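You operate a simulated robot arm through the tools that you are given. There is no shell and no other tool.

Carry out the task below with a simulated robot arm. There is one attempt and no reset: what you move stays moved.

JOB
Set the bridge box's brass link to full and lock it.
Fine: slack the link screw to slide it right to that end; stripe on mark, bridge flap shut.

Only the result counts: the job must be done as asked and must still hold three seconds after the hand-in. Knocking over, shifting, dropping, spilling or breaking anything else fails it.

ROBOT AND FRAMES
A 6-joint arm with a two-finger parallel gripper, fixed in place. Base frame: the origin is at the foot of the arm, x ahead of it, y to its left, z up; the work surface is at about z = 0.85. Lengths are in m, angles in degrees, forces in N, time in s.
With the tool pointing down near the work surface it reaches from about 0.26 to 0.68 m from the base axis. Its first joint turns from -66.0 to 66.0 degrees. Payload 2.9 kg.
The TCP is the grasp point between the finger pads, 0.03 m short of the fingertips. In the tool frame z runs along the fingers and y along their closing line. Largest opening 0.11 m; finger width 0.02, thickness 0.01; the body of the gripper, 0.048 by 0.112 m, starts 0.055 m behind the TCP.
Orientation is that of the tool frame in the base frame, as [roll, pitch, yaw] about the fixed x, y, z axes, in that order (R = Rz(yaw) Ry(pitch) Rx(roll)). With the fingers straight down and closing along the base's y, the tool's x points along the base's -x, its y along +y and its z along -z.

CONTROLS
- The arm moves only by the tool nudge_tool. Its argument "plan" is a list of rows, each a list of 3 entries, a list of its own where there are three numbers: the shift along the tool's x, y, z in units of 200 mm (1.0 is 200 mm), then the turn, a rotation vector about the tool's x, y, z in units of 60 degrees (1.0 is 60 degrees), then the closure in counts, from 0 (fully open) to 255 (shut). In form: [[[tx, ty, tz], [wx, wy, wz], claw], ...]. A call has 1 to 20 rows; each row is the pose to reach, as a shift and turn from the pose commanded when the call began, along the tool's axes at that moment. A call with a number of a shift or a turn outside -1 to 1 is refused whole. Rows are played at 5 a second. More than 0.05 m and 8.6 degrees between two rows, or a gripper value outside its range, and nothing of the call is played. Where a pose cannot be reached the arm comes as near as it can. A force on the tool above 90 N (or 10 N above the force at the start of the call, whichever is more), or a blocked arm, ends the call early, and 0.2 s more pass. The fingers move at their own pace (about 0.108 m/s each) and stop on an object; they squeeze with about 23 N. The grip force told is the motor's: it shows also when the fingers shut on nothing. Time passes only in rows, and 0.2 s behind the last, so rows that repeat a pose let the fingers close. The reply holds the time, the measured pose of the TCP, the force on the tool along the base axes, the opening and the grip force, in the units named above and with some noise, with the torque about the TCP (base axes, N m) and any sound that the robot's microphone picked up, and new pictures: "pictures" is both (left out), scene, wrist or none.
- Cameras (640 x 400 px; columns grow to the right, rows downward): "scene" is fixed at [0.0891, 0.4383, 1.4033]; the picture's right is [-0.66, -0.75, 0.00], its down [-0.30, 0.26, -0.92] and it looks along [0.69, -0.60, -0.39] (base axes); focal length 345 px, centre (320, 200). "wrist" rides on the gripper at [0.072, 0.017, -0.103] in the tool frame; the picture's right is [-0.23, 0.97, 0.00], its down [-0.76, -0.18, -0.62] and it looks along [-0.61, -0.14, 0.78] (tool axes); focal length 222 px, centre (320, 200). There is no depth. A picture from a camera that has moved, and an enlarged one, comes with that camera's place and axes in the base frame and with its lens.
- enlarge(camera, box): a new picture of the part [left, top, right, bottom] of that camera's present view, enlarged. No time passes.
- finish_job(): hands the job in; it is judged then, once.

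Places have to be worked out from the pictures, the camera data and where the tool is seen. Open the gripper and draw the arm clear of the work before you hand the job in, unless the task says otherwise.

The tools are called after "Emit:" as a command line: name --argument value ..., lists and objects as JSON in quotes. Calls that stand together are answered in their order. nudge_tool: Moves the arm, as the interface text tells. Its arguments: {"type":"object","properties":{"plan":{"type":"array","items":{"type":"array"}},"pictures":{"type":"string","enum":["both","scene","wrist","none"]}},"required":["plan"]} The other tools are called the same way: enlarge (camera, box) takes an enlarged picture of a part of a camera's view; finish_job () hands the job in.

At the start:

```text
time_s: 0.0
tcp_pos: [0.4452, 0.0424, 1.2498]
tcp_rot: [179.9, -0.1, 180.0]
wrist_force: [0.8, -0.3, 0.5]
torque: [-0.01, 0.0, 0.0]
finger_gap: 0.11
finger_force: 0.1
```

scene: 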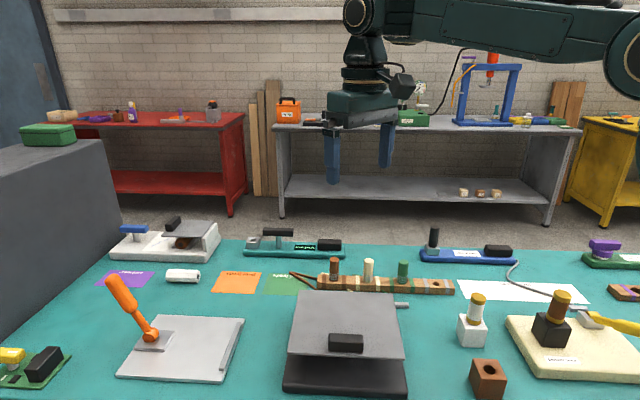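
wrist: 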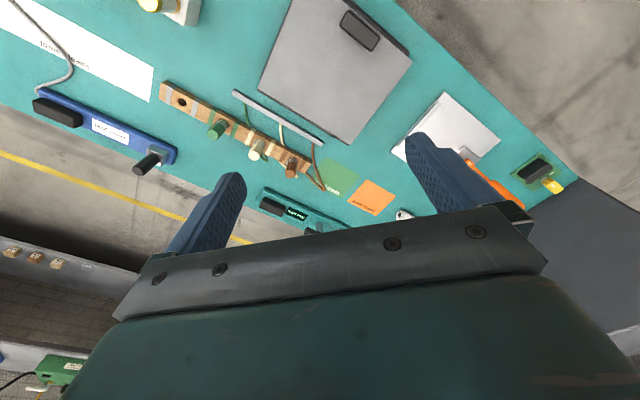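

I start by studying the scene; several devices lie on the bench, and I need to find the bridge box with its brass link, so I enlarge parts of the view.

Emit:
enlarge --camera "scene" --box '[80, 200, 280, 325]'

Emit:
enlarge --camera "scene" --box '[240, 210, 460, 400]'

Emit:
enlarge --camera "scene" --box '[400, 210, 640, 400]'

Emit:
enlarge --camera "scene" --box '[0, 250, 260, 400]'

Emit:
enlarge --camera "wrist" --box '[0, 0, 320, 200]'

Emit:
enlarge --camera "wrist" --box '[240, 0, 600, 230]'

```text
3.20 times, centred on (180, 262) of scene
camera zoom: at [0.0891, 0.4383, 1.4033], right [-0.66, -0.75, 0.0], down [-0.3, 0.26, -0.92], along [0.69, -0.6, -0.39], focal length 1104 px, centre (768, 0)
```

zoom: 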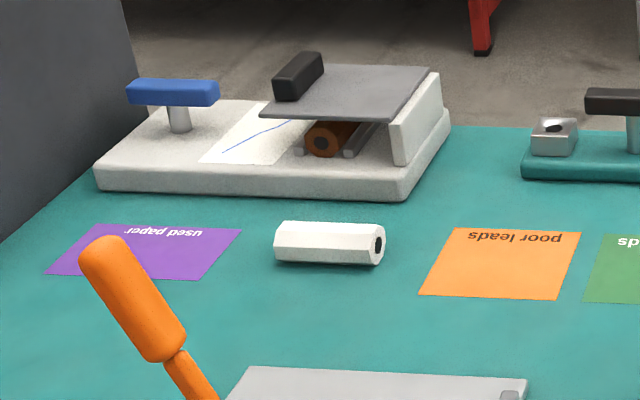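

```text
2.11 times, centred on (350, 305) of scene
camera zoom: at [0.0891, 0.4383, 1.4033], right [-0.66, -0.75, 0.0], down [-0.3, 0.26, -0.92], along [0.69, -0.6, -0.39], focal length 726 px, centre (257, -21)
```

zoom: 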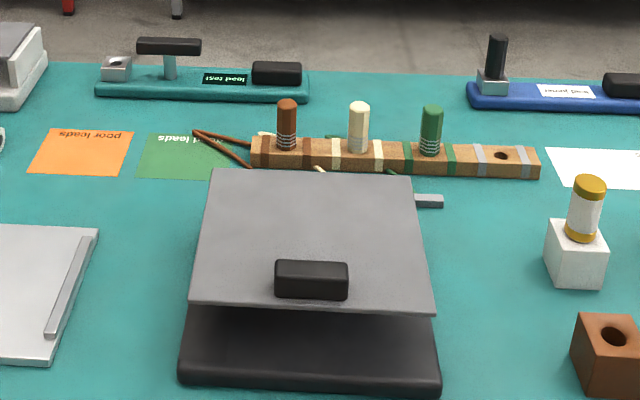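

```text
2.11 times, centred on (520, 305) of scene
camera zoom: at [0.0891, 0.4383, 1.4033], right [-0.66, -0.75, 0.0], down [-0.3, 0.26, -0.92], along [0.69, -0.6, -0.39], focal length 726 px, centre (-101, -21)
```

zoom: 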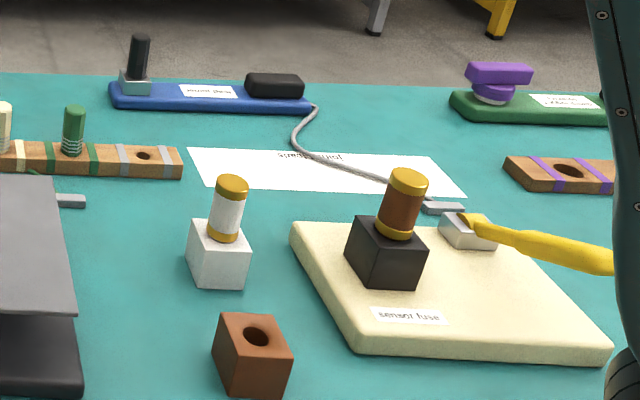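

```text
2.46 times, centred on (130, 325) of scene
camera zoom: at [0.0891, 0.4383, 1.4033], right [-0.66, -0.75, 0.0], down [-0.3, 0.26, -0.92], along [0.69, -0.6, -0.39], focal length 849 px, centre (788, -108)
```

zoom: 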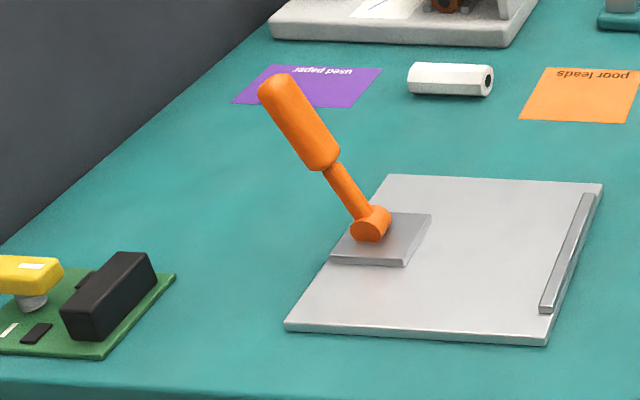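

```text
2.00 times, centred on (160, 100) of wrist
camera zoom: at [0.3727, 0.06, 1.3512], right [0.23, 0.97, 0.0], down [0.76, -0.18, 0.62], along [0.61, -0.14, -0.78], focal length 444 px, centre (640, 400)
```

zoom: 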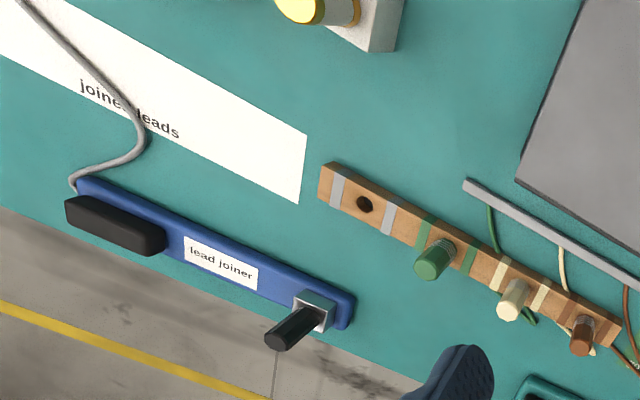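

```text
1.74 times, centred on (420, 115) of wrist
camera zoom: at [0.3727, 0.06, 1.3512], right [0.23, 0.97, 0.0], down [0.76, -0.18, 0.62], along [0.61, -0.14, -0.78], focal length 386 px, centre (146, 348)
```

zoom: 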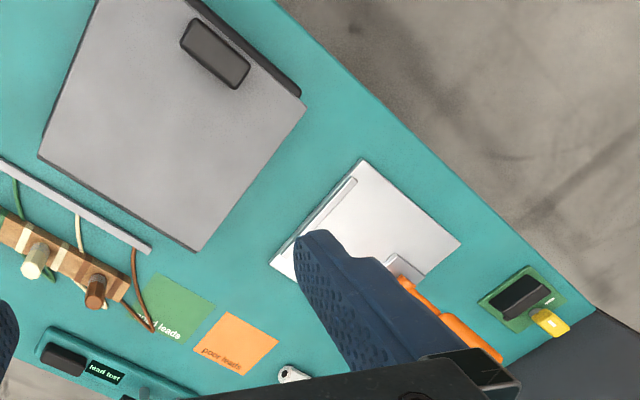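

The central grey-lidded black box is a candidate, but other devices have labels I should read first; I enlarge them more.

Emit:
enlarge --camera "scene" --box '[560, 225, 640, 305]'

Emit:
enlarge --camera "scene" --box '[275, 280, 425, 400]'

Emit:
enlarge --camera "scene" --box '[0, 330, 90, 400]'

Emit:
enlarge --camera "scene" --box '[260, 60, 420, 140]'

Emit:
enlarge --camera "scene" --box '[400, 30, 640, 140]'

```text
5.00 times, centred on (600, 265) of scene
camera zoom: at [0.0891, 0.4383, 1.4033], right [-0.66, -0.75, 0.0], down [-0.3, 0.26, -0.92], along [0.69, -0.6, -0.39], focal length 1724 px, centre (-1080, -125)
```

zoom: 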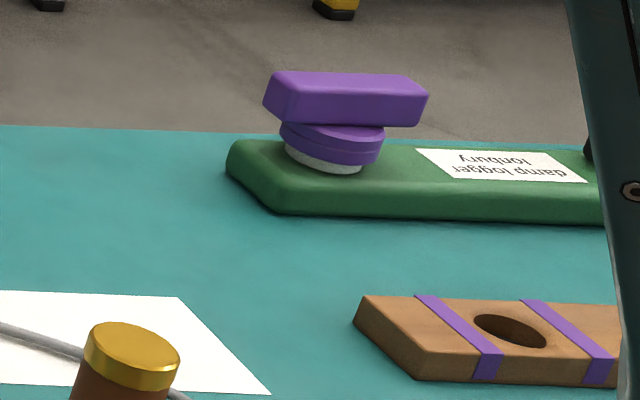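

```text
3.33 times, centred on (350, 340) of scene
camera zoom: at [0.0891, 0.4383, 1.4033], right [-0.66, -0.75, 0.0], down [-0.3, 0.26, -0.92], along [0.69, -0.6, -0.39], focal length 1150 px, centre (220, -267)
```

zoom: 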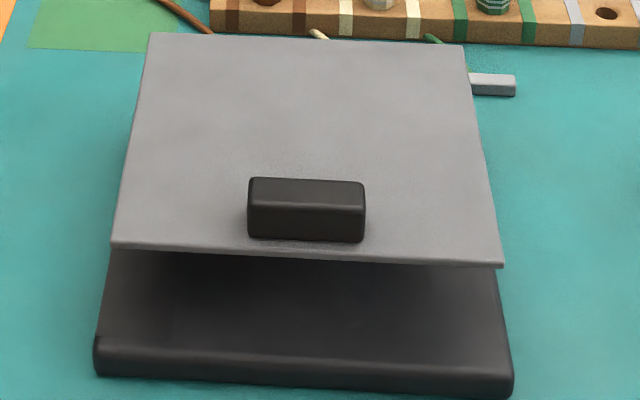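

```text
5.71 times, centred on (45, 365) of scene
camera zoom: at [0.0891, 0.4383, 1.4033], right [-0.66, -0.75, 0.0], down [-0.3, 0.26, -0.92], along [0.69, -0.6, -0.39], focal length 1971 px, centre (1891, -743)
```

zoom: 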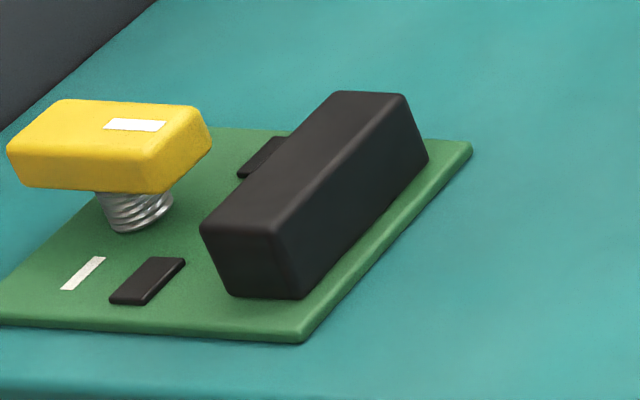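

```text
4.00 times, centred on (340, 100) of scene
camera zoom: at [0.0891, 0.4383, 1.4033], right [-0.66, -0.75, 0.0], down [-0.3, 0.26, -0.92], along [0.69, -0.6, -0.39], focal length 1379 px, centre (240, 600)
```

zoom: 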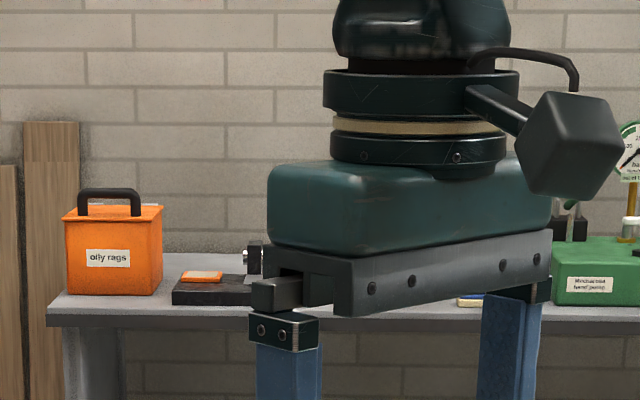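

```text
2.67 times, centred on (520, 85) of scene
camera zoom: at [0.0891, 0.4383, 1.4033], right [-0.66, -0.75, 0.0], down [-0.3, 0.26, -0.92], along [0.69, -0.6, -0.39], focal length 920 px, centre (-213, 507)
```

zoom: 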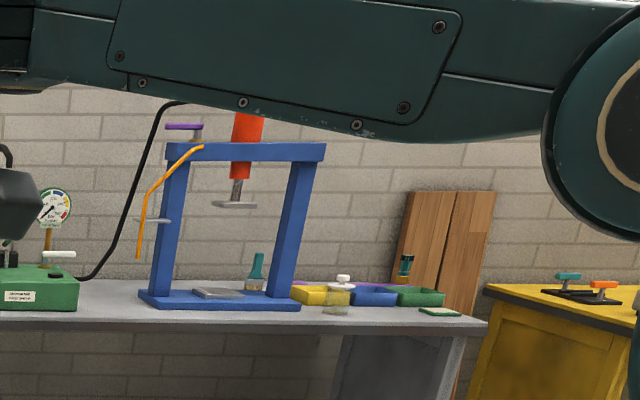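

The central black base with the grey flap is most probably the bridge box, sitting at about (0.44, 0.07) and turned 45°. I move the tool to the front-left of it, turned 45°, to look under the flap with the wrist camera.

Emit:
nudge_tool --plan '[[[0.07, 0.12, 0.1], [0, 0, 0.094], 0], [[0.14, 0.24, 0.2], [0, 0, 0.188], 0], [[0.21, 0.36, 0.3], [0, 0, 0.281], 0], [[0.28, 0.48, 0.4], [0, 0, 0.375], 0], [[0.36, 0.6, 0.5], [0, 0, 0.469], 0], [[0.43, 0.71, 0.6], [0, 0, 0.562], 0], [[0.5, 0.83, 0.7], [0, 0, 0.656], 0], [[0.575, 0.95, 0.8], [0, 0, 0.75], 0]]'

```text
time_s: 1.8
tcp_pos: [0.3285, 0.23, 1.0898]
tcp_rot: [-179.9, 0.1, 134.9]
wrist_force: [1.0, 0.8, 0.1]
torque: [0.0, 0.0, 0.01]
finger_gap: 0.1101
finger_force: 0.0
camera wrist: at [0.2901, 0.294, 1.1918], right [0.85, 0.53, 0.0], down [0.41, -0.67, 0.62], along [0.33, -0.53, -0.78], focal length 222 px, centre (320, 200)
```

scene: 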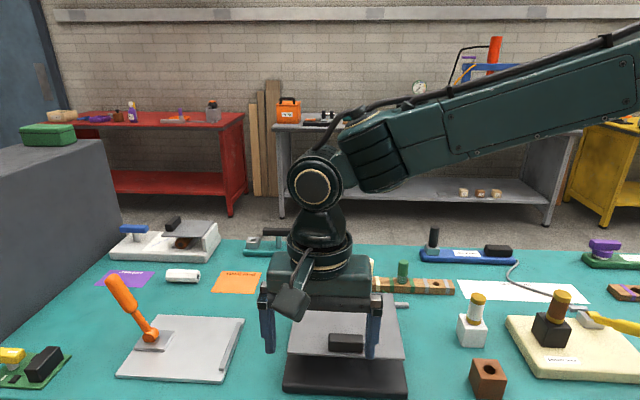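
wrist: 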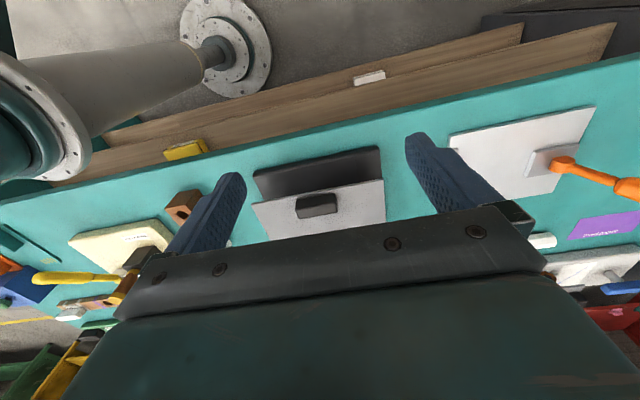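

The wrist camera now sees the box's front; I enlarge that part to see what lies under the flap.

Emit:
enlarge --camera "wrist" --box '[230, 130, 410, 245]'

Emit:
enlarge --camera "wrist" --box '[0, 200, 180, 320]'

Emit:
enlarge --camera "wrist" --box '[140, 30, 440, 200]'

```text
3.48 times, centred on (320, 188) of wrist
camera zoom: at [0.2901, 0.294, 1.1918], right [0.85, 0.53, 0.0], down [0.41, -0.67, 0.62], along [0.33, -0.53, -0.78], focal length 773 px, centre (320, 244)
```

zoom: 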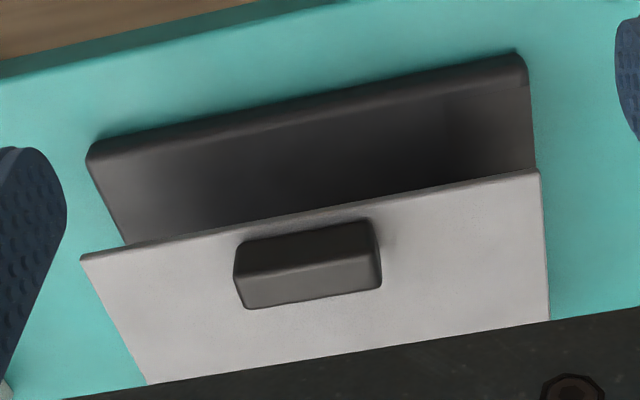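

```text
3.33 times, centred on (90, 260) of wrist
camera zoom: at [0.2901, 0.294, 1.1918], right [0.85, 0.53, 0.0], down [0.41, -0.67, 0.62], along [0.33, -0.53, -0.78], focal length 740 px, centre (1087, 0)
```

zoom: 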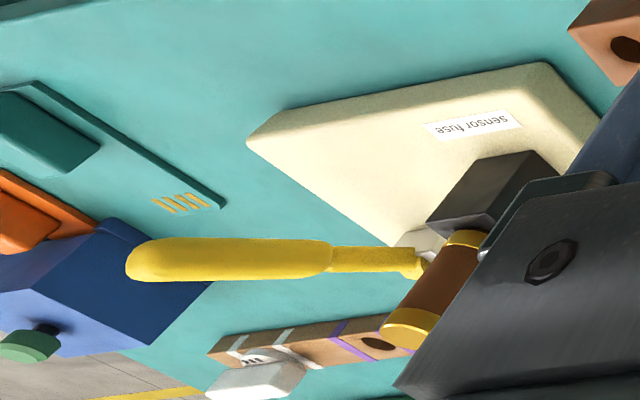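

```text
2.13 times, centred on (290, 115) of wrist
camera zoom: at [0.2901, 0.294, 1.1918], right [0.85, 0.53, 0.0], down [0.41, -0.67, 0.62], along [0.33, -0.53, -0.78], focal length 474 px, centre (384, 381)
```

zoom: 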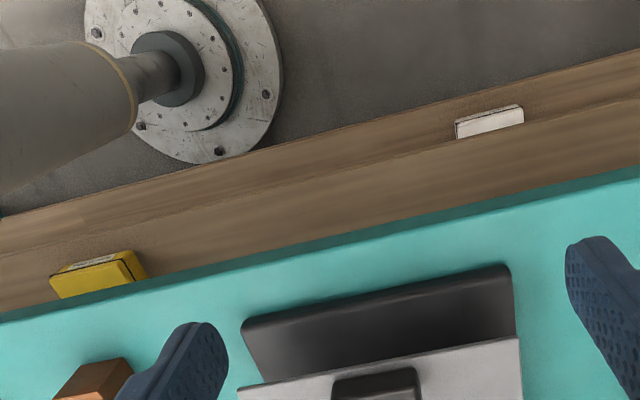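

The interior is dark and not revealing yet, and there are more devices on the right part of the bench. I lift and swing back to survey the right side.

Emit:
nudge_tool --plan '[[[-0.15, -0.15, -0.08], [0, 0, -0.12], 0], [[-0.3, -0.3, -0.16], [0, 0, -0.24], 0], [[-0.45, -0.45, -0.25], [0, 0, -0.36], 0], [[-0.6, -0.6, -0.33], [0, 0, -0.48], 0], [[-0.75, -0.75, -0.41], [0, 0, -0.6], 0], [[-0.885, -0.885, -0.5], [0, 0, -0.7483], 0]]' --pictures "none"

Emit:
nudge_tool --plan '[[[0, -0.2, 0], [0, 0, 0], 0], [[0, -0.4, 0], [0, 0, 0], 0], [[0, -0.6, 0], [0, 0, 0], 0], [[0, -0.8, 0], [0, 0, 0], 0], [[0, -1.0, 0], [0, 0, 0], 0]]'

```text
refused: row 6 steps farther than a row can; nothing moved
```

```text
time_s: 3.0
tcp_pos: [0.1889, 0.0908, 1.088]
tcp_rot: [180.0, 0.1, 135.0]
wrist_force: [0.1, -0.3, -1.3]
torque: [0.0, 0.03, 0.0]
finger_gap: 0.11
finger_force: 0.0
camera wrist: at [0.1488, 0.1541, 1.1904], right [0.85, 0.53, 0.0], down [0.41, -0.66, 0.62], along [0.33, -0.53, -0.78], focal length 222 px, centre (320, 200)
```

scene: 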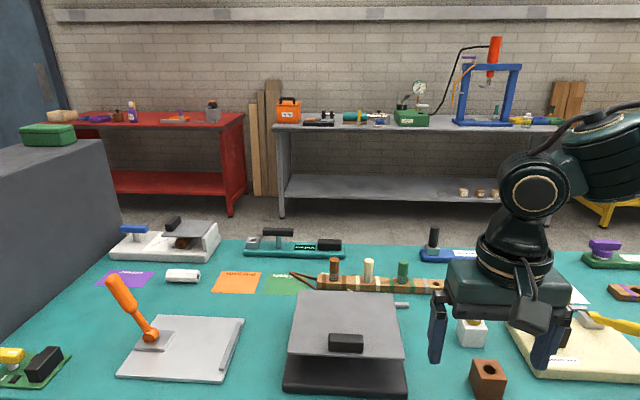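
wrist: 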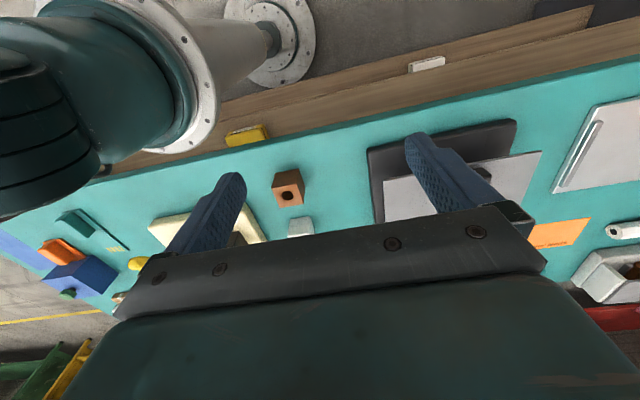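

The first part was refused and only the second played, so the arm sits near (0.19, 0.09); nothing was touched. I raise, go forward and turn back to look over the right side.

Emit:
nudge_tool --plan '[[[-0.11, 0.022, -0.075], [0, 0, -0.094], 0], [[-0.22, 0.044, -0.15], [0, 0, -0.188], 0], [[-0.33, 0.066, -0.225], [0, 0, -0.281], 0], [[-0.44, 0.088, -0.3], [0, 0, -0.375], 0], [[-0.55, 0.11, -0.375], [0, 0, -0.469], 0], [[-0.66, 0.132, -0.45], [0, 0, -0.562], 0], [[-0.77, 0.154, -0.525], [0, 0, -0.656], 0], [[-0.88, 0.177, -0.6], [0, 0, -0.75], 0]]'

```text
time_s: 4.8
tcp_pos: [0.3386, -0.0091, 1.2071]
tcp_rot: [180.0, 0.0, -179.9]
wrist_force: [0.3, -1.4, 0.1]
torque: [0.01, -0.02, -0.02]
finger_gap: 0.1101
finger_force: 0.2
camera wrist: at [0.2656, 0.0088, 1.3105], right [0.23, 0.97, 0.0], down [0.76, -0.18, 0.62], along [0.61, -0.14, -0.78], focal length 222 px, centre (320, 200)
```

scene: 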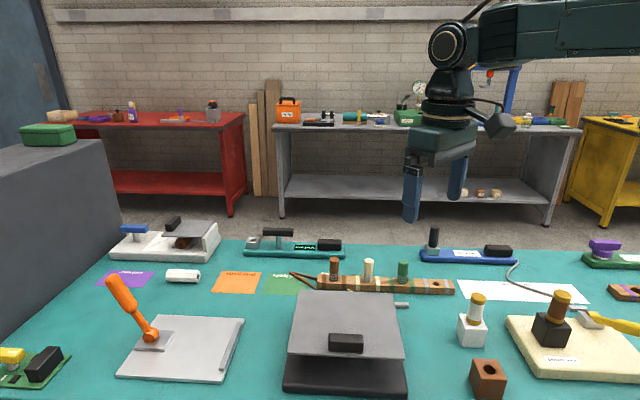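
wrist: 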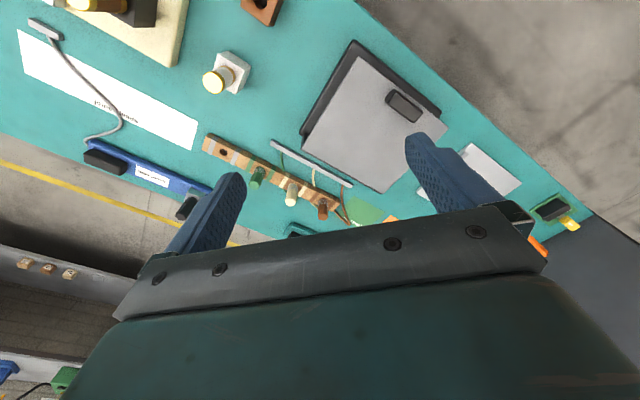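

I swing further right with a turn toward -y to see the remaining devices.

Emit:
nudge_tool --plan '[[[0, -0.2, 0], [0, 0, 0.12], 0], [[0, -0.4, 0], [0, 0, 0.24], 0], [[0, -0.6, 0], [0, 0, 0.36], 0], [[0, -0.75, 0], [0, 0, 0.48], 0]]'

```text
time_s: 5.8
tcp_pos: [0.3374, -0.1587, 1.2048]
tcp_rot: [180.0, 0.1, 151.1]
wrist_force: [0.3, -0.3, 0.5]
torque: [0.01, -0.01, -0.01]
finger_gap: 0.1101
finger_force: 0.1
camera wrist: at [0.2822, -0.1086, 1.3082], right [0.67, 0.74, 0.0], down [0.58, -0.52, 0.62], along [0.46, -0.42, -0.78], focal length 222 px, centre (320, 200)
```

scene: 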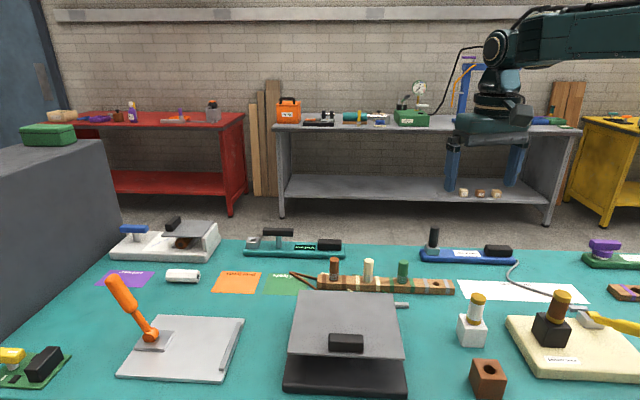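
wrist: 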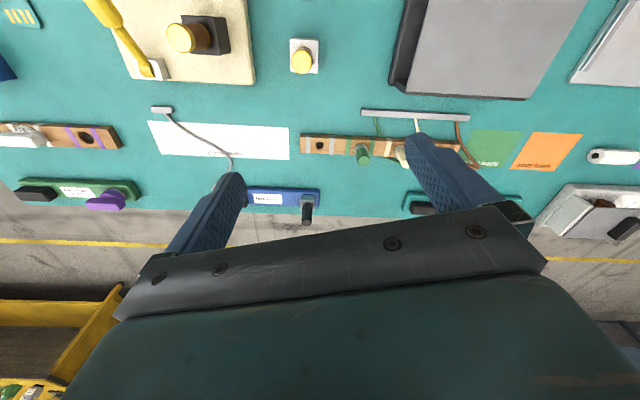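

Still one group of items farther right (blue/orange/teal) is only partly visible; I turn more toward it.

Emit:
nudge_tool --plan '[[[0, 0, 0], [0, 0, 0.13], 0], [[0, 0, 0], [0, 0, 0.26], 0], [[0, 0, 0], [0, 0, 0.39], 0], [[0, 0, 0], [0, 0, 0.52], 0], [[0, 0, 0], [0, 0, 0.65], 0], [[0, 0, 0], [0, 0, 0.78], 0]]' --pictures "wrist"

```text
time_s: 7.2
tcp_pos: [0.3381, -0.1582, 1.208]
tcp_rot: [180.0, -0.1, 104.2]
wrist_force: [-0.5, 0.8, -0.3]
torque: [-0.02, 0.02, -0.02]
finger_gap: 0.1101
finger_force: 0.0
camera wrist: at [0.3364, -0.0836, 1.3106], right [1.0, 0.02, 0.0], down [0.01, -0.78, 0.62], along [0.01, -0.62, -0.78], focal length 222 px, centre (320, 200)
```

wrist: 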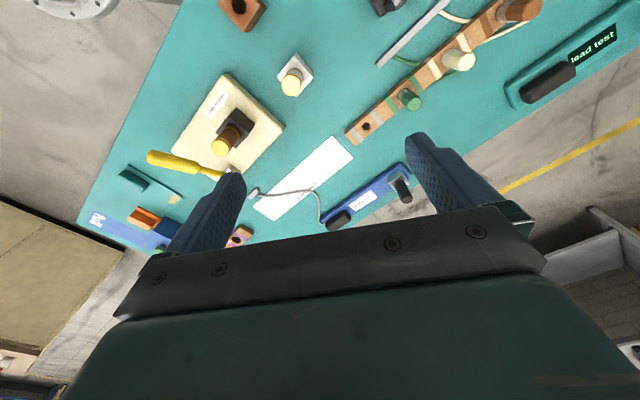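

Emit:
enlarge --camera "wrist" --box '[70, 140, 270, 260]'

Emit:
enlarge --camera "wrist" --box '[320, 0, 540, 150]'

```text
3.20 times, centred on (170, 200) of wrist
camera zoom: at [0.3364, -0.0836, 1.3106], right [1.0, 0.02, 0.0], down [0.01, -0.78, 0.62], along [0.01, -0.62, -0.78], focal length 711 px, centre (800, 200)
```

zoom: 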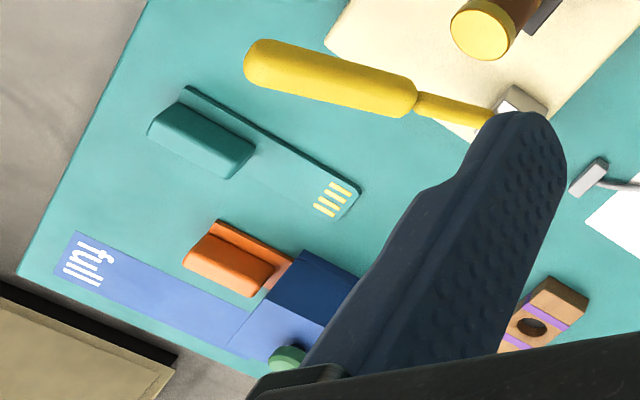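

```text
2.67 times, centred on (430, 75) of wrist
camera zoom: at [0.3364, -0.0836, 1.3106], right [1.0, 0.02, 0.0], down [0.01, -0.78, 0.62], along [0.01, -0.62, -0.78], focal length 592 px, centre (27, 533)
```

zoom: 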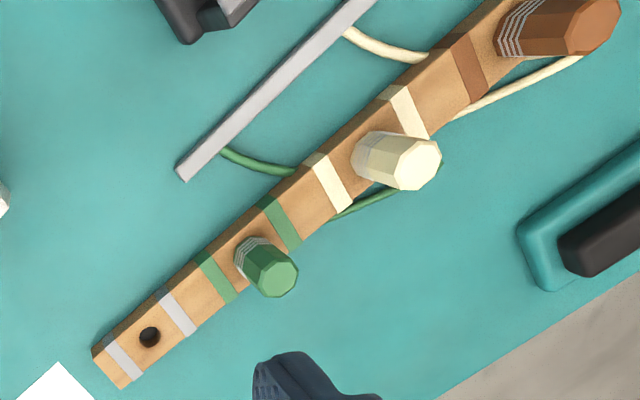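

The right-hand group carries a "full" mat for memory cards, not a brass link. So the flap box is the bridge box; I go back to its front to look under the flap from low down.

Emit:
nudge_tool --plan '[[[0.2, 0.03, 0], [0, 0, -0.1], 0], [[0.4, 0.06, 0], [0, 0, -0.2], 0], [[0.6, 0.09, 0], [0, 0, -0.3], 0], [[0.8, 0.12, 0], [0, 0, -0.4], 0], [[0.945, 0.136, 0], [0, 0, -0.514], 0]]' --pictures "none"

```text
time_s: 8.4
tcp_pos: [0.3165, 0.0299, 1.2093]
tcp_rot: [180.0, 0.1, 135.4]
wrist_force: [1.2, -0.2, -0.8]
torque: [-0.01, 0.04, 0.06]
finger_gap: 0.11
finger_force: 0.1
```

Emit:
nudge_tool --plan '[[[0.1, 0.085, 0.14], [0, -0.083, 0], 0], [[0.2, 0.17, 0.28], [0, -0.166, 0], 0], [[0.3, 0.255, 0.42], [0, -0.25, 0], 0], [[0.4, 0.34, 0.56], [0, -0.333, 0], 0], [[0.5, 0.425, 0.7], [0, -0.417, 0], 0], [[0.6, 0.51, 0.84], [0, -0.5, 0], 0], [[0.71, 0.6, 1.0], [0, -0.583, 0], 0]]'

```text
time_s: 10.0
tcp_pos: [0.3021, 0.2184, 1.0096]
tcp_rot: [179.9, 35.0, 135.2]
wrist_force: [-0.7, 1.0, 0.8]
torque: [0.01, -0.02, 0.04]
finger_gap: 0.1098
finger_force: 0.0
camera wrist: at [0.229, 0.3144, 1.0506], right [0.82, 0.56, 0.13], down [0.06, -0.31, 0.95], along [0.57, -0.77, -0.29], focal length 222 px, centre (320, 200)
```

scene: 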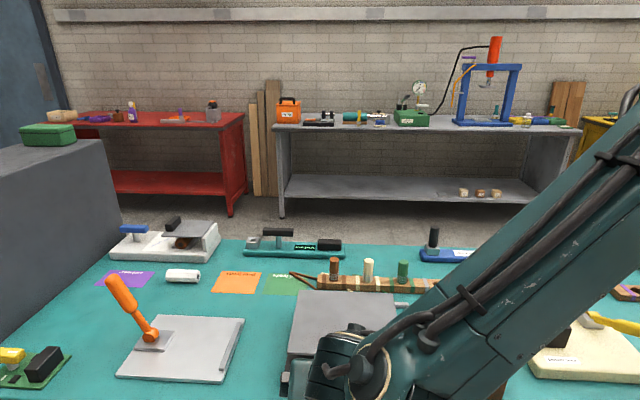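
wrist: 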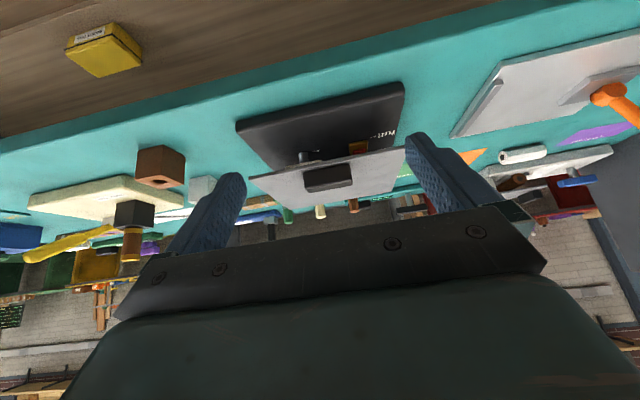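

Now the inside shows: there is lettering, a brass-ish piece and a knob under the flap. I enlarge it.

Emit:
enlarge --camera "wrist" --box '[230, 75, 420, 205]'

Emit:
enlarge --camera "wrist" --box '[290, 105, 410, 180]'

Emit:
enlarge --camera "wrist" --box '[50, 10, 160, 90]'

```text
3.08 times, centred on (325, 140) of wrist
camera zoom: at [0.229, 0.3144, 1.0506], right [0.82, 0.56, 0.13], down [0.06, -0.31, 0.95], along [0.57, -0.77, -0.29], focal length 684 px, centre (305, 385)
```

zoom: 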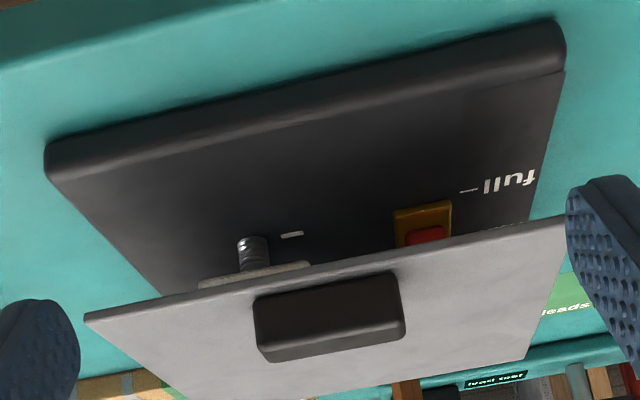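

```text
5.33 times, centred on (350, 142) of wrist
camera zoom: at [0.229, 0.3144, 1.0506], right [0.82, 0.56, 0.13], down [0.06, -0.31, 0.95], along [0.57, -0.77, -0.29], focal length 1185 px, centre (160, 507)
```

zoom: 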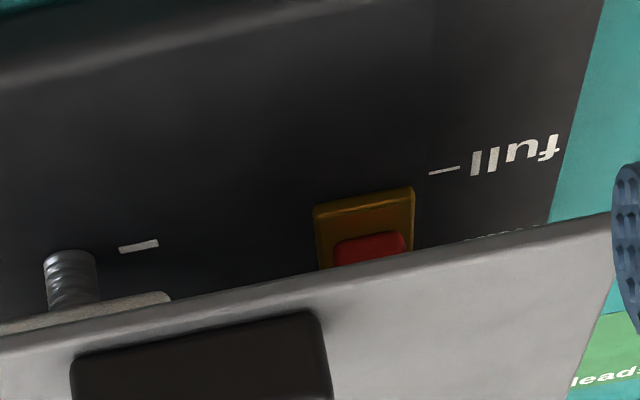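

```text
5.00 times, centred on (105, 50) of wrist
camera zoom: at [0.229, 0.3144, 1.0506], right [0.82, 0.56, 0.13], down [0.06, -0.31, 0.95], along [0.57, -0.77, -0.29], focal length 1111 px, centre (1395, 950)
```

zoom: 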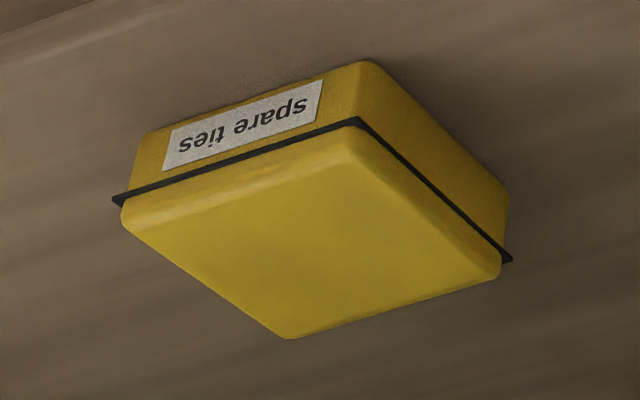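

Confirmed: the black box has a brass link with a red grip, a "full" mark at its far-left (+x+y) end, and a threaded screw with a wing at the other side with a small white mark. I go lower and flatter to look straight under the flap and see how it is hinged.

Emit:
nudge_tool --plan '[[[0.075, 0, 0.11], [0, -0.11, 0], 0], [[0.15, 0, 0.22], [0, -0.22, 0], 0], [[0.22, 0, 0.32], [0, -0.333, 0], 0]]'

```text
time_s: 10.8
tcp_pos: [0.3312, 0.1994, 0.9298]
tcp_rot: [179.9, 55.0, 135.1]
wrist_force: [-0.7, 0.2, -0.1]
torque: [-0.01, 0.0, 0.02]
finger_gap: 0.1098
finger_force: 0.1
out of reach, approached as far as the arm can: row 2, 3
camera wrist: at [0.2532, 0.3015, 0.9288], right [0.78, 0.6, 0.19], down [-0.18, -0.07, 0.98], along [0.6, -0.8, 0.05], focal length 222 px, centre (320, 200)
```

scene: 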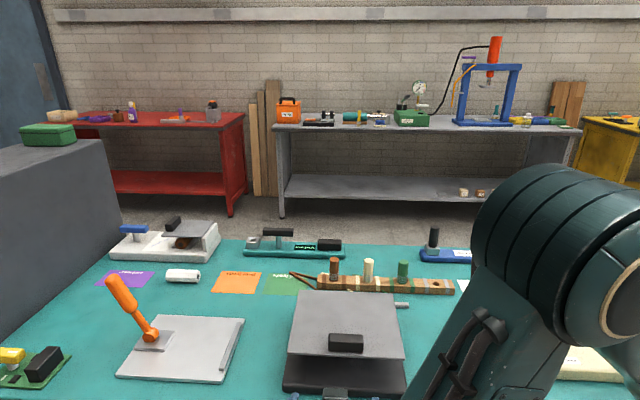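
wrist: 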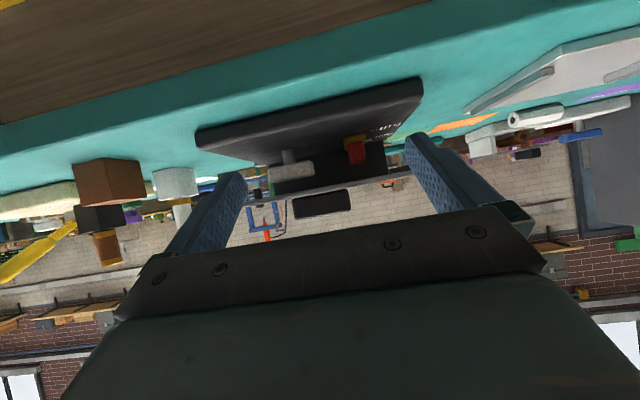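

Emit:
enlarge --camera "wrist" --box '[190, 70, 430, 230]'

Emit:
enlarge --camera "wrist" --box '[260, 125, 410, 220]'

```text
2.50 times, centred on (310, 150) of wrist
camera zoom: at [0.2532, 0.3015, 0.9288], right [0.78, 0.6, 0.19], down [-0.18, -0.07, 0.98], along [0.6, -0.8, 0.05], focal length 555 px, centre (345, 325)
```

zoom: 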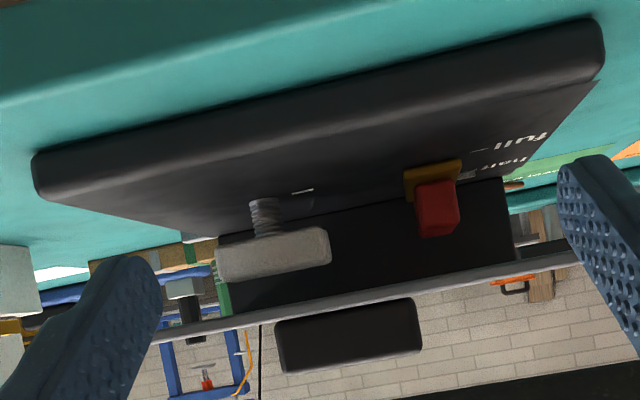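

```text
4.21 times, centred on (335, 172) of wrist
camera zoom: at [0.2532, 0.3015, 0.9288], right [0.78, 0.6, 0.19], down [-0.18, -0.07, 0.98], along [0.6, -0.8, 0.05], focal length 935 px, centre (257, 316)
```

zoom: 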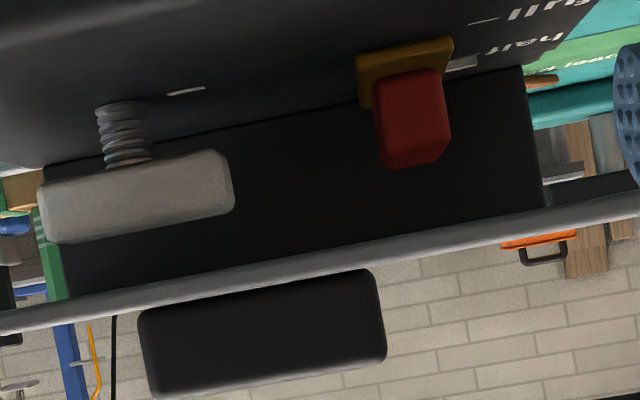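

Now the mechanism is clear: a black back wall carries the flap, hinged at its rear top edge (f≈0.36 m along the box's depth, z≈0.925), handle at front; under it a wing screw with a mark and the red-gripped brass link that slides front-to-back between "full" (front) and "half". I close the fingers and creep toward the front edge, to pry the flap up from below.

Emit:
nudge_tool --plan '[[[-0.06, -0.02, 0.08], [0, 0, 0], 255], [[-0.12, -0.03, 0.16], [0, 0, 0], 255], [[-0.172, -0.05, 0.246], [0, 0, 0], 255], [[-0.172, -0.05, 0.246], [0, 0, 0], 255]]'

```text
time_s: 11.8
tcp_pos: [0.3654, 0.1499, 0.9294]
tcp_rot: [179.9, 55.0, 135.2]
wrist_force: [-0.2, 0.2, -1.0]
torque: [-0.04, -0.02, 0.01]
finger_gap: 0.0
finger_force: 23.1
camera wrist: at [0.2874, 0.2516, 0.9286], right [0.78, 0.6, 0.19], down [-0.18, -0.07, 0.98], along [0.6, -0.8, 0.05], focal length 222 px, centre (320, 200)
```

scene: 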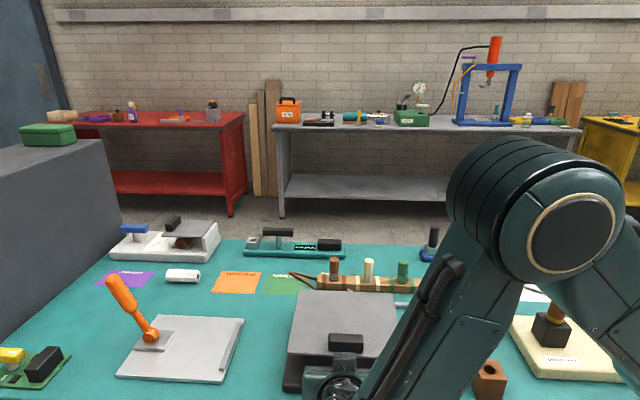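
wrist: 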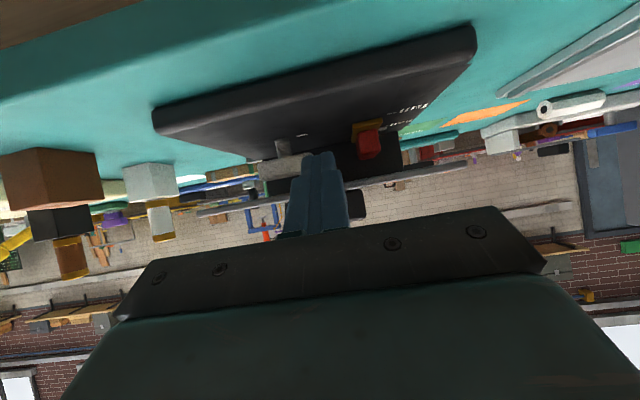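

Emit:
enlarge --camera "wrist" --box '[230, 110, 430, 235]'

Emit:
enlarge --camera "scene" --box '[270, 280, 430, 400]'

```text
3.20 times, centred on (330, 172) of wrist
camera zoom: at [0.2874, 0.2516, 0.9286], right [0.78, 0.6, 0.19], down [-0.18, -0.07, 0.98], along [0.6, -0.8, 0.05], focal length 711 px, centre (288, 288)
```

zoom: 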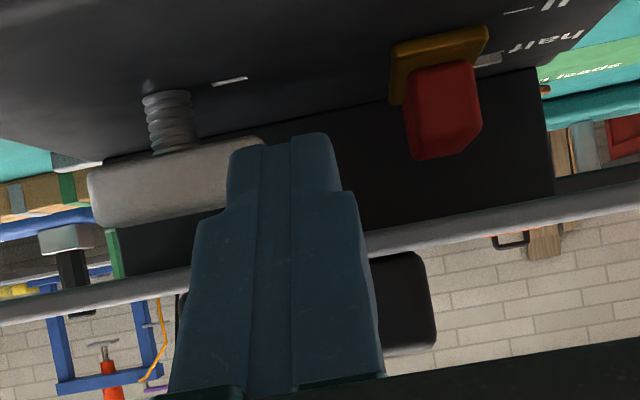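

```text
3.33 times, centred on (350, 340) of scene
camera zoom: at [0.0891, 0.4383, 1.4033], right [-0.66, -0.75, 0.0], down [-0.3, 0.26, -0.92], along [0.69, -0.6, -0.39], focal length 1150 px, centre (220, -267)
```

zoom: 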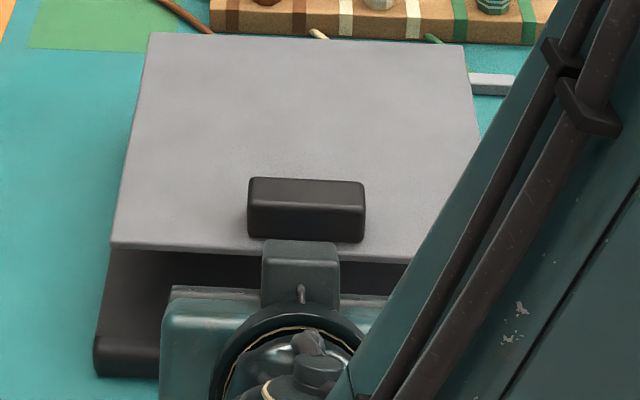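

Flap edge reads at z≈0.93, f≈0.193. I slip the closed fingertips about 14 mm under the edge, then make a first small lift.

Emit:
nudge_tool --plan '[[[-0.018, -0.012, 0.062], [0, 0, 0], 255], [[-0.036, -0.025, 0.125], [0, 0, 0], 255], [[-0.077, -0.025, 0.096], [0, 0, 0], 255], [[-0.118, -0.025, 0.068], [0, 0, 0], 255]]'

```text
time_s: 12.8
tcp_pos: [0.3823, 0.1292, 0.9405]
tcp_rot: [-180.0, 55.0, 135.3]
wrist_force: [-1.8, 2.5, -0.6]
torque: [0.0, 0.0, 0.01]
finger_gap: 0.0001
finger_force: 23.1
camera wrist: at [0.3033, 0.2308, 0.9402], right [0.78, 0.6, 0.19], down [-0.18, -0.07, 0.98], along [0.6, -0.8, 0.05], focal length 222 px, centre (320, 200)
```

scene: 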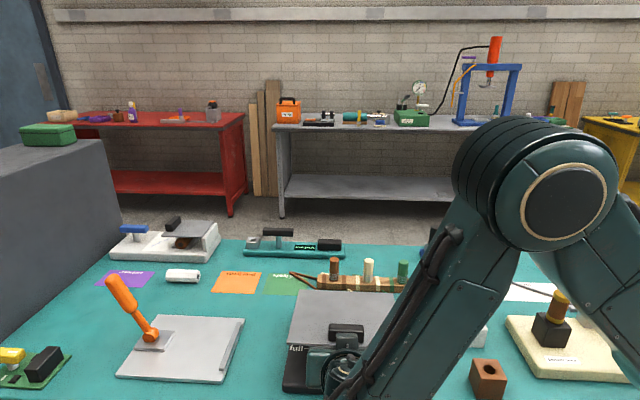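
wrist: 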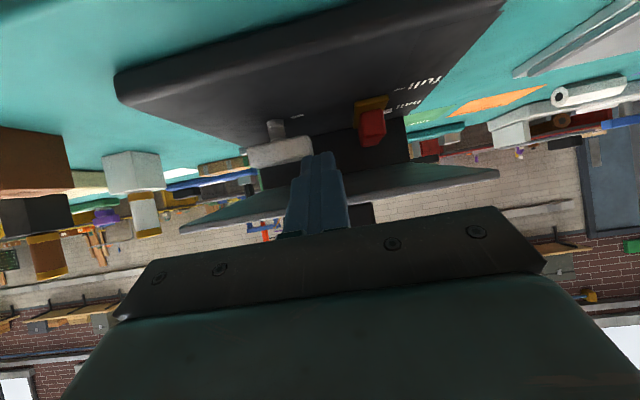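

The flap rises easily on the fingertips (force only ~3 N). I carry on along the hinge arc up to about 70°.

Emit:
nudge_tool --plan '[[[-0.0965, 0, -0.049], [0, 0, 0], 255], [[-0.221, 0, -0.094], [0, 0, 0], 255], [[-0.349, 0, -0.1165], [0, 0, 0], 255], [[-0.48, 0, -0.1165], [0, 0, 0], 255], [[-0.609, 0, -0.0935], [0, 0, 0], 255], [[-0.732, 0, -0.049], [0, 0, 0], 255], [[-0.845, 0, 0.0165], [0, 0, 0], 255]]'

```text
time_s: 14.4
tcp_pos: [0.4498, 0.0591, 1.0766]
tcp_rot: [-180.0, 55.0, 135.2]
wrist_force: [0.0, 0.0, -0.1]
torque: [-0.01, 0.01, -0.02]
finger_gap: 0.0004
finger_force: 23.0
camera wrist: at [0.3727, 0.1604, 1.0765], right [0.78, 0.6, 0.19], down [-0.18, -0.07, 0.98], along [0.6, -0.8, 0.05], focal length 222 px, centre (320, 200)
```

scene: 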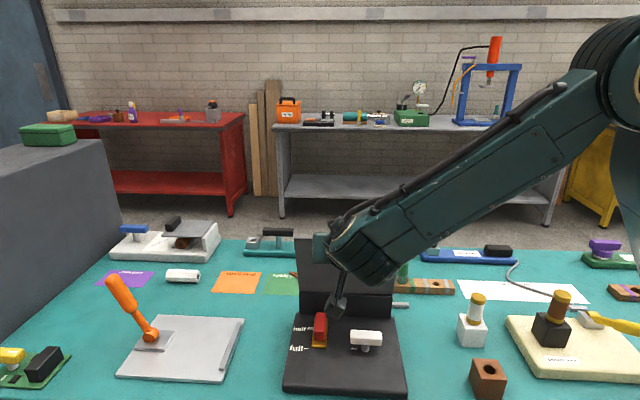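
wrist: 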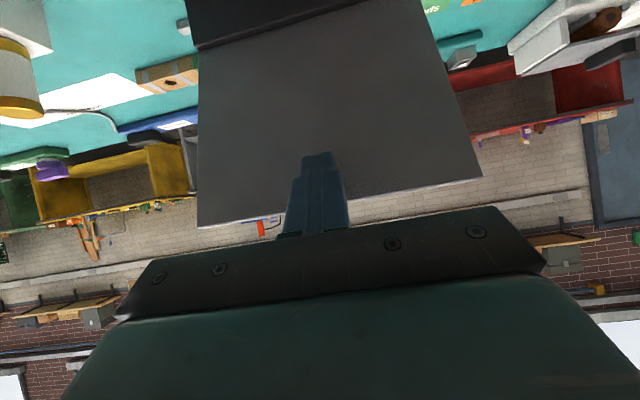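

The flap is up at roughly 70–80° and seems to carry no load on the finger. I push on a little past vertical so it stays open, while looking at the result.

Emit:
nudge_tool --plan '[[[-0.05, 0, 0.042], [0, 0, 0], 255], [[-0.1, 0, 0.0845], [0, 0, 0], 255], [[-0.14, 0, 0.134], [0, 0, 0], 255], [[-0.1835, 0, 0.183], [0, 0, 0], 255]]'

```text
time_s: 15.4
tcp_pos: [0.4884, 0.025, 1.0882]
tcp_rot: [-180.0, 55.0, 135.1]
wrist_force: [-0.2, 0.0, 0.7]
torque: [0.0, 0.02, -0.02]
finger_gap: 0.0
finger_force: 22.9
camera wrist: at [0.4101, 0.1254, 1.0862], right [0.78, 0.6, 0.19], down [-0.18, -0.07, 0.98], along [0.6, -0.8, 0.05], focal length 222 px, centre (320, 200)
```

scene: 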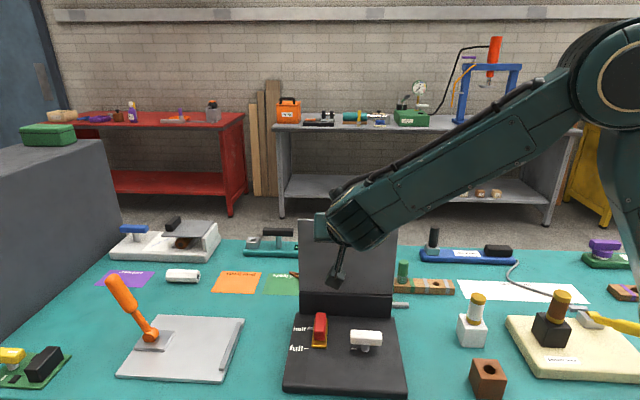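
wrist: 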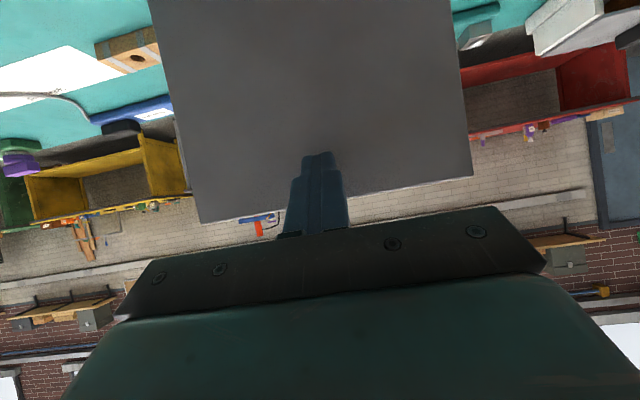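

Emit:
enlarge --camera "scene" --box '[270, 200, 430, 400]'

Emit:
enlarge --camera "scene" --box '[280, 305, 410, 395]'

```text
2.00 times, centred on (350, 300) of scene
camera zoom: at [0.0891, 0.4383, 1.4033], right [-0.66, -0.75, 0.0], down [-0.3, 0.26, -0.92], along [0.69, -0.6, -0.39], focal length 690 px, centre (260, 0)
```

zoom: 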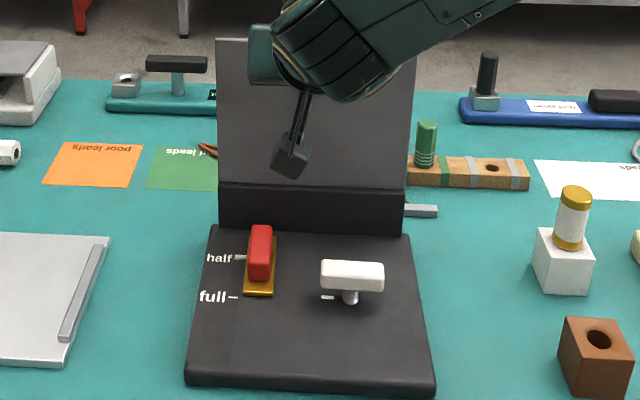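

```text
4.44 times, centred on (345, 350) of scene
camera zoom: at [0.0891, 0.4383, 1.4033], right [-0.66, -0.75, 0.0], down [-0.3, 0.26, -0.92], along [0.69, -0.6, -0.39], focal length 1533 px, centre (209, -467)
```

zoom: 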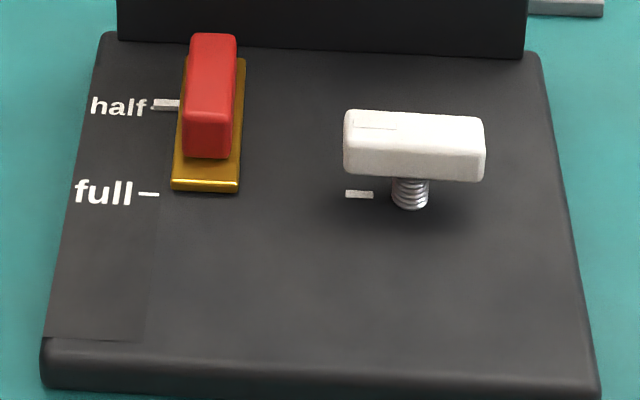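

Now everything is visible: link at "half" (needs to come forward to "full"), white wing screw with its stripe at the left end, pointing at the white mark. The flap is about vertical; I nudge it a little further and watch the force.

Emit:
nudge_tool --plan '[[[-0.018, 0, 0.03], [0, 0, 0], 255], [[-0.036, 0, 0.06], [0, 0, 0], 255]]'

```text
time_s: 16.0
tcp_pos: [0.4971, 0.0134, 1.0858]
tcp_rot: [179.9, 55.0, 135.3]
wrist_force: [0.3, 0.9, 0.4]
torque: [0.0, -0.02, -0.01]
finger_gap: 0.0001
finger_force: 22.5
camera wrist: at [0.4192, 0.1155, 1.0845], right [0.78, 0.6, 0.19], down [-0.18, -0.07, 0.98], along [0.6, -0.8, 0.05], focal length 222 px, centre (320, 200)
```

scene: 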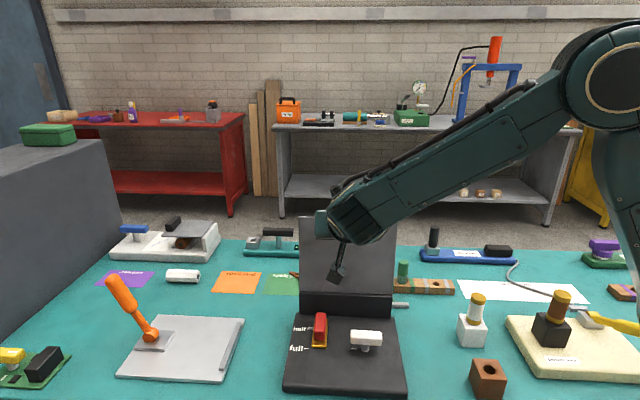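
wrist: 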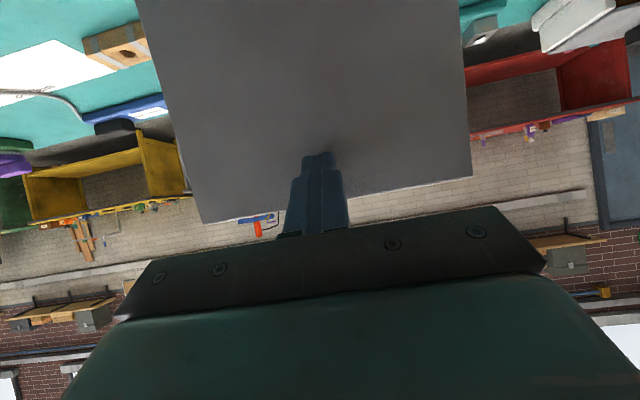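

Emit:
nudge_tool --plan '[[[-0.018, 0, 0.03], [0, 0, 0], 255], [[-0.036, 0, 0.06], [0, 0, 0], 255]]' --pictures "none"

Emit:
enlarge --camera "scene" --box '[270, 200, 430, 400]'

```text
time_s: 16.6
tcp_pos: [0.5077, 0.0027, 1.0845]
tcp_rot: [179.9, 55.0, 135.1]
wrist_force: [0.1, 1.4, 0.1]
torque: [0.01, 0.01, -0.02]
finger_gap: 0.0002
finger_force: 22.9
```

```text
2.00 times, centred on (350, 300) of scene
camera zoom: at [0.0891, 0.4383, 1.4033], right [-0.66, -0.75, 0.0], down [-0.3, 0.26, -0.92], along [0.69, -0.6, -0.39], focal length 690 px, centre (260, 0)
```

zoom: 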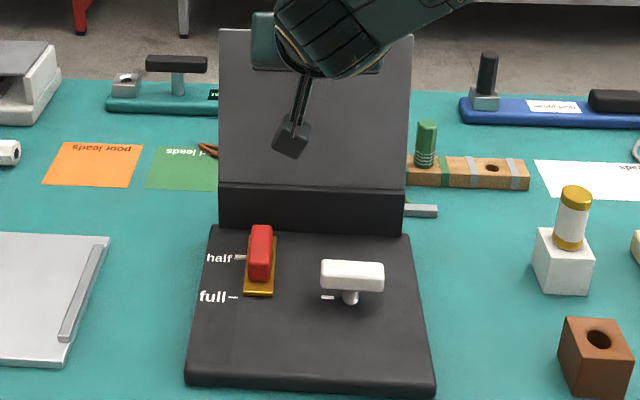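

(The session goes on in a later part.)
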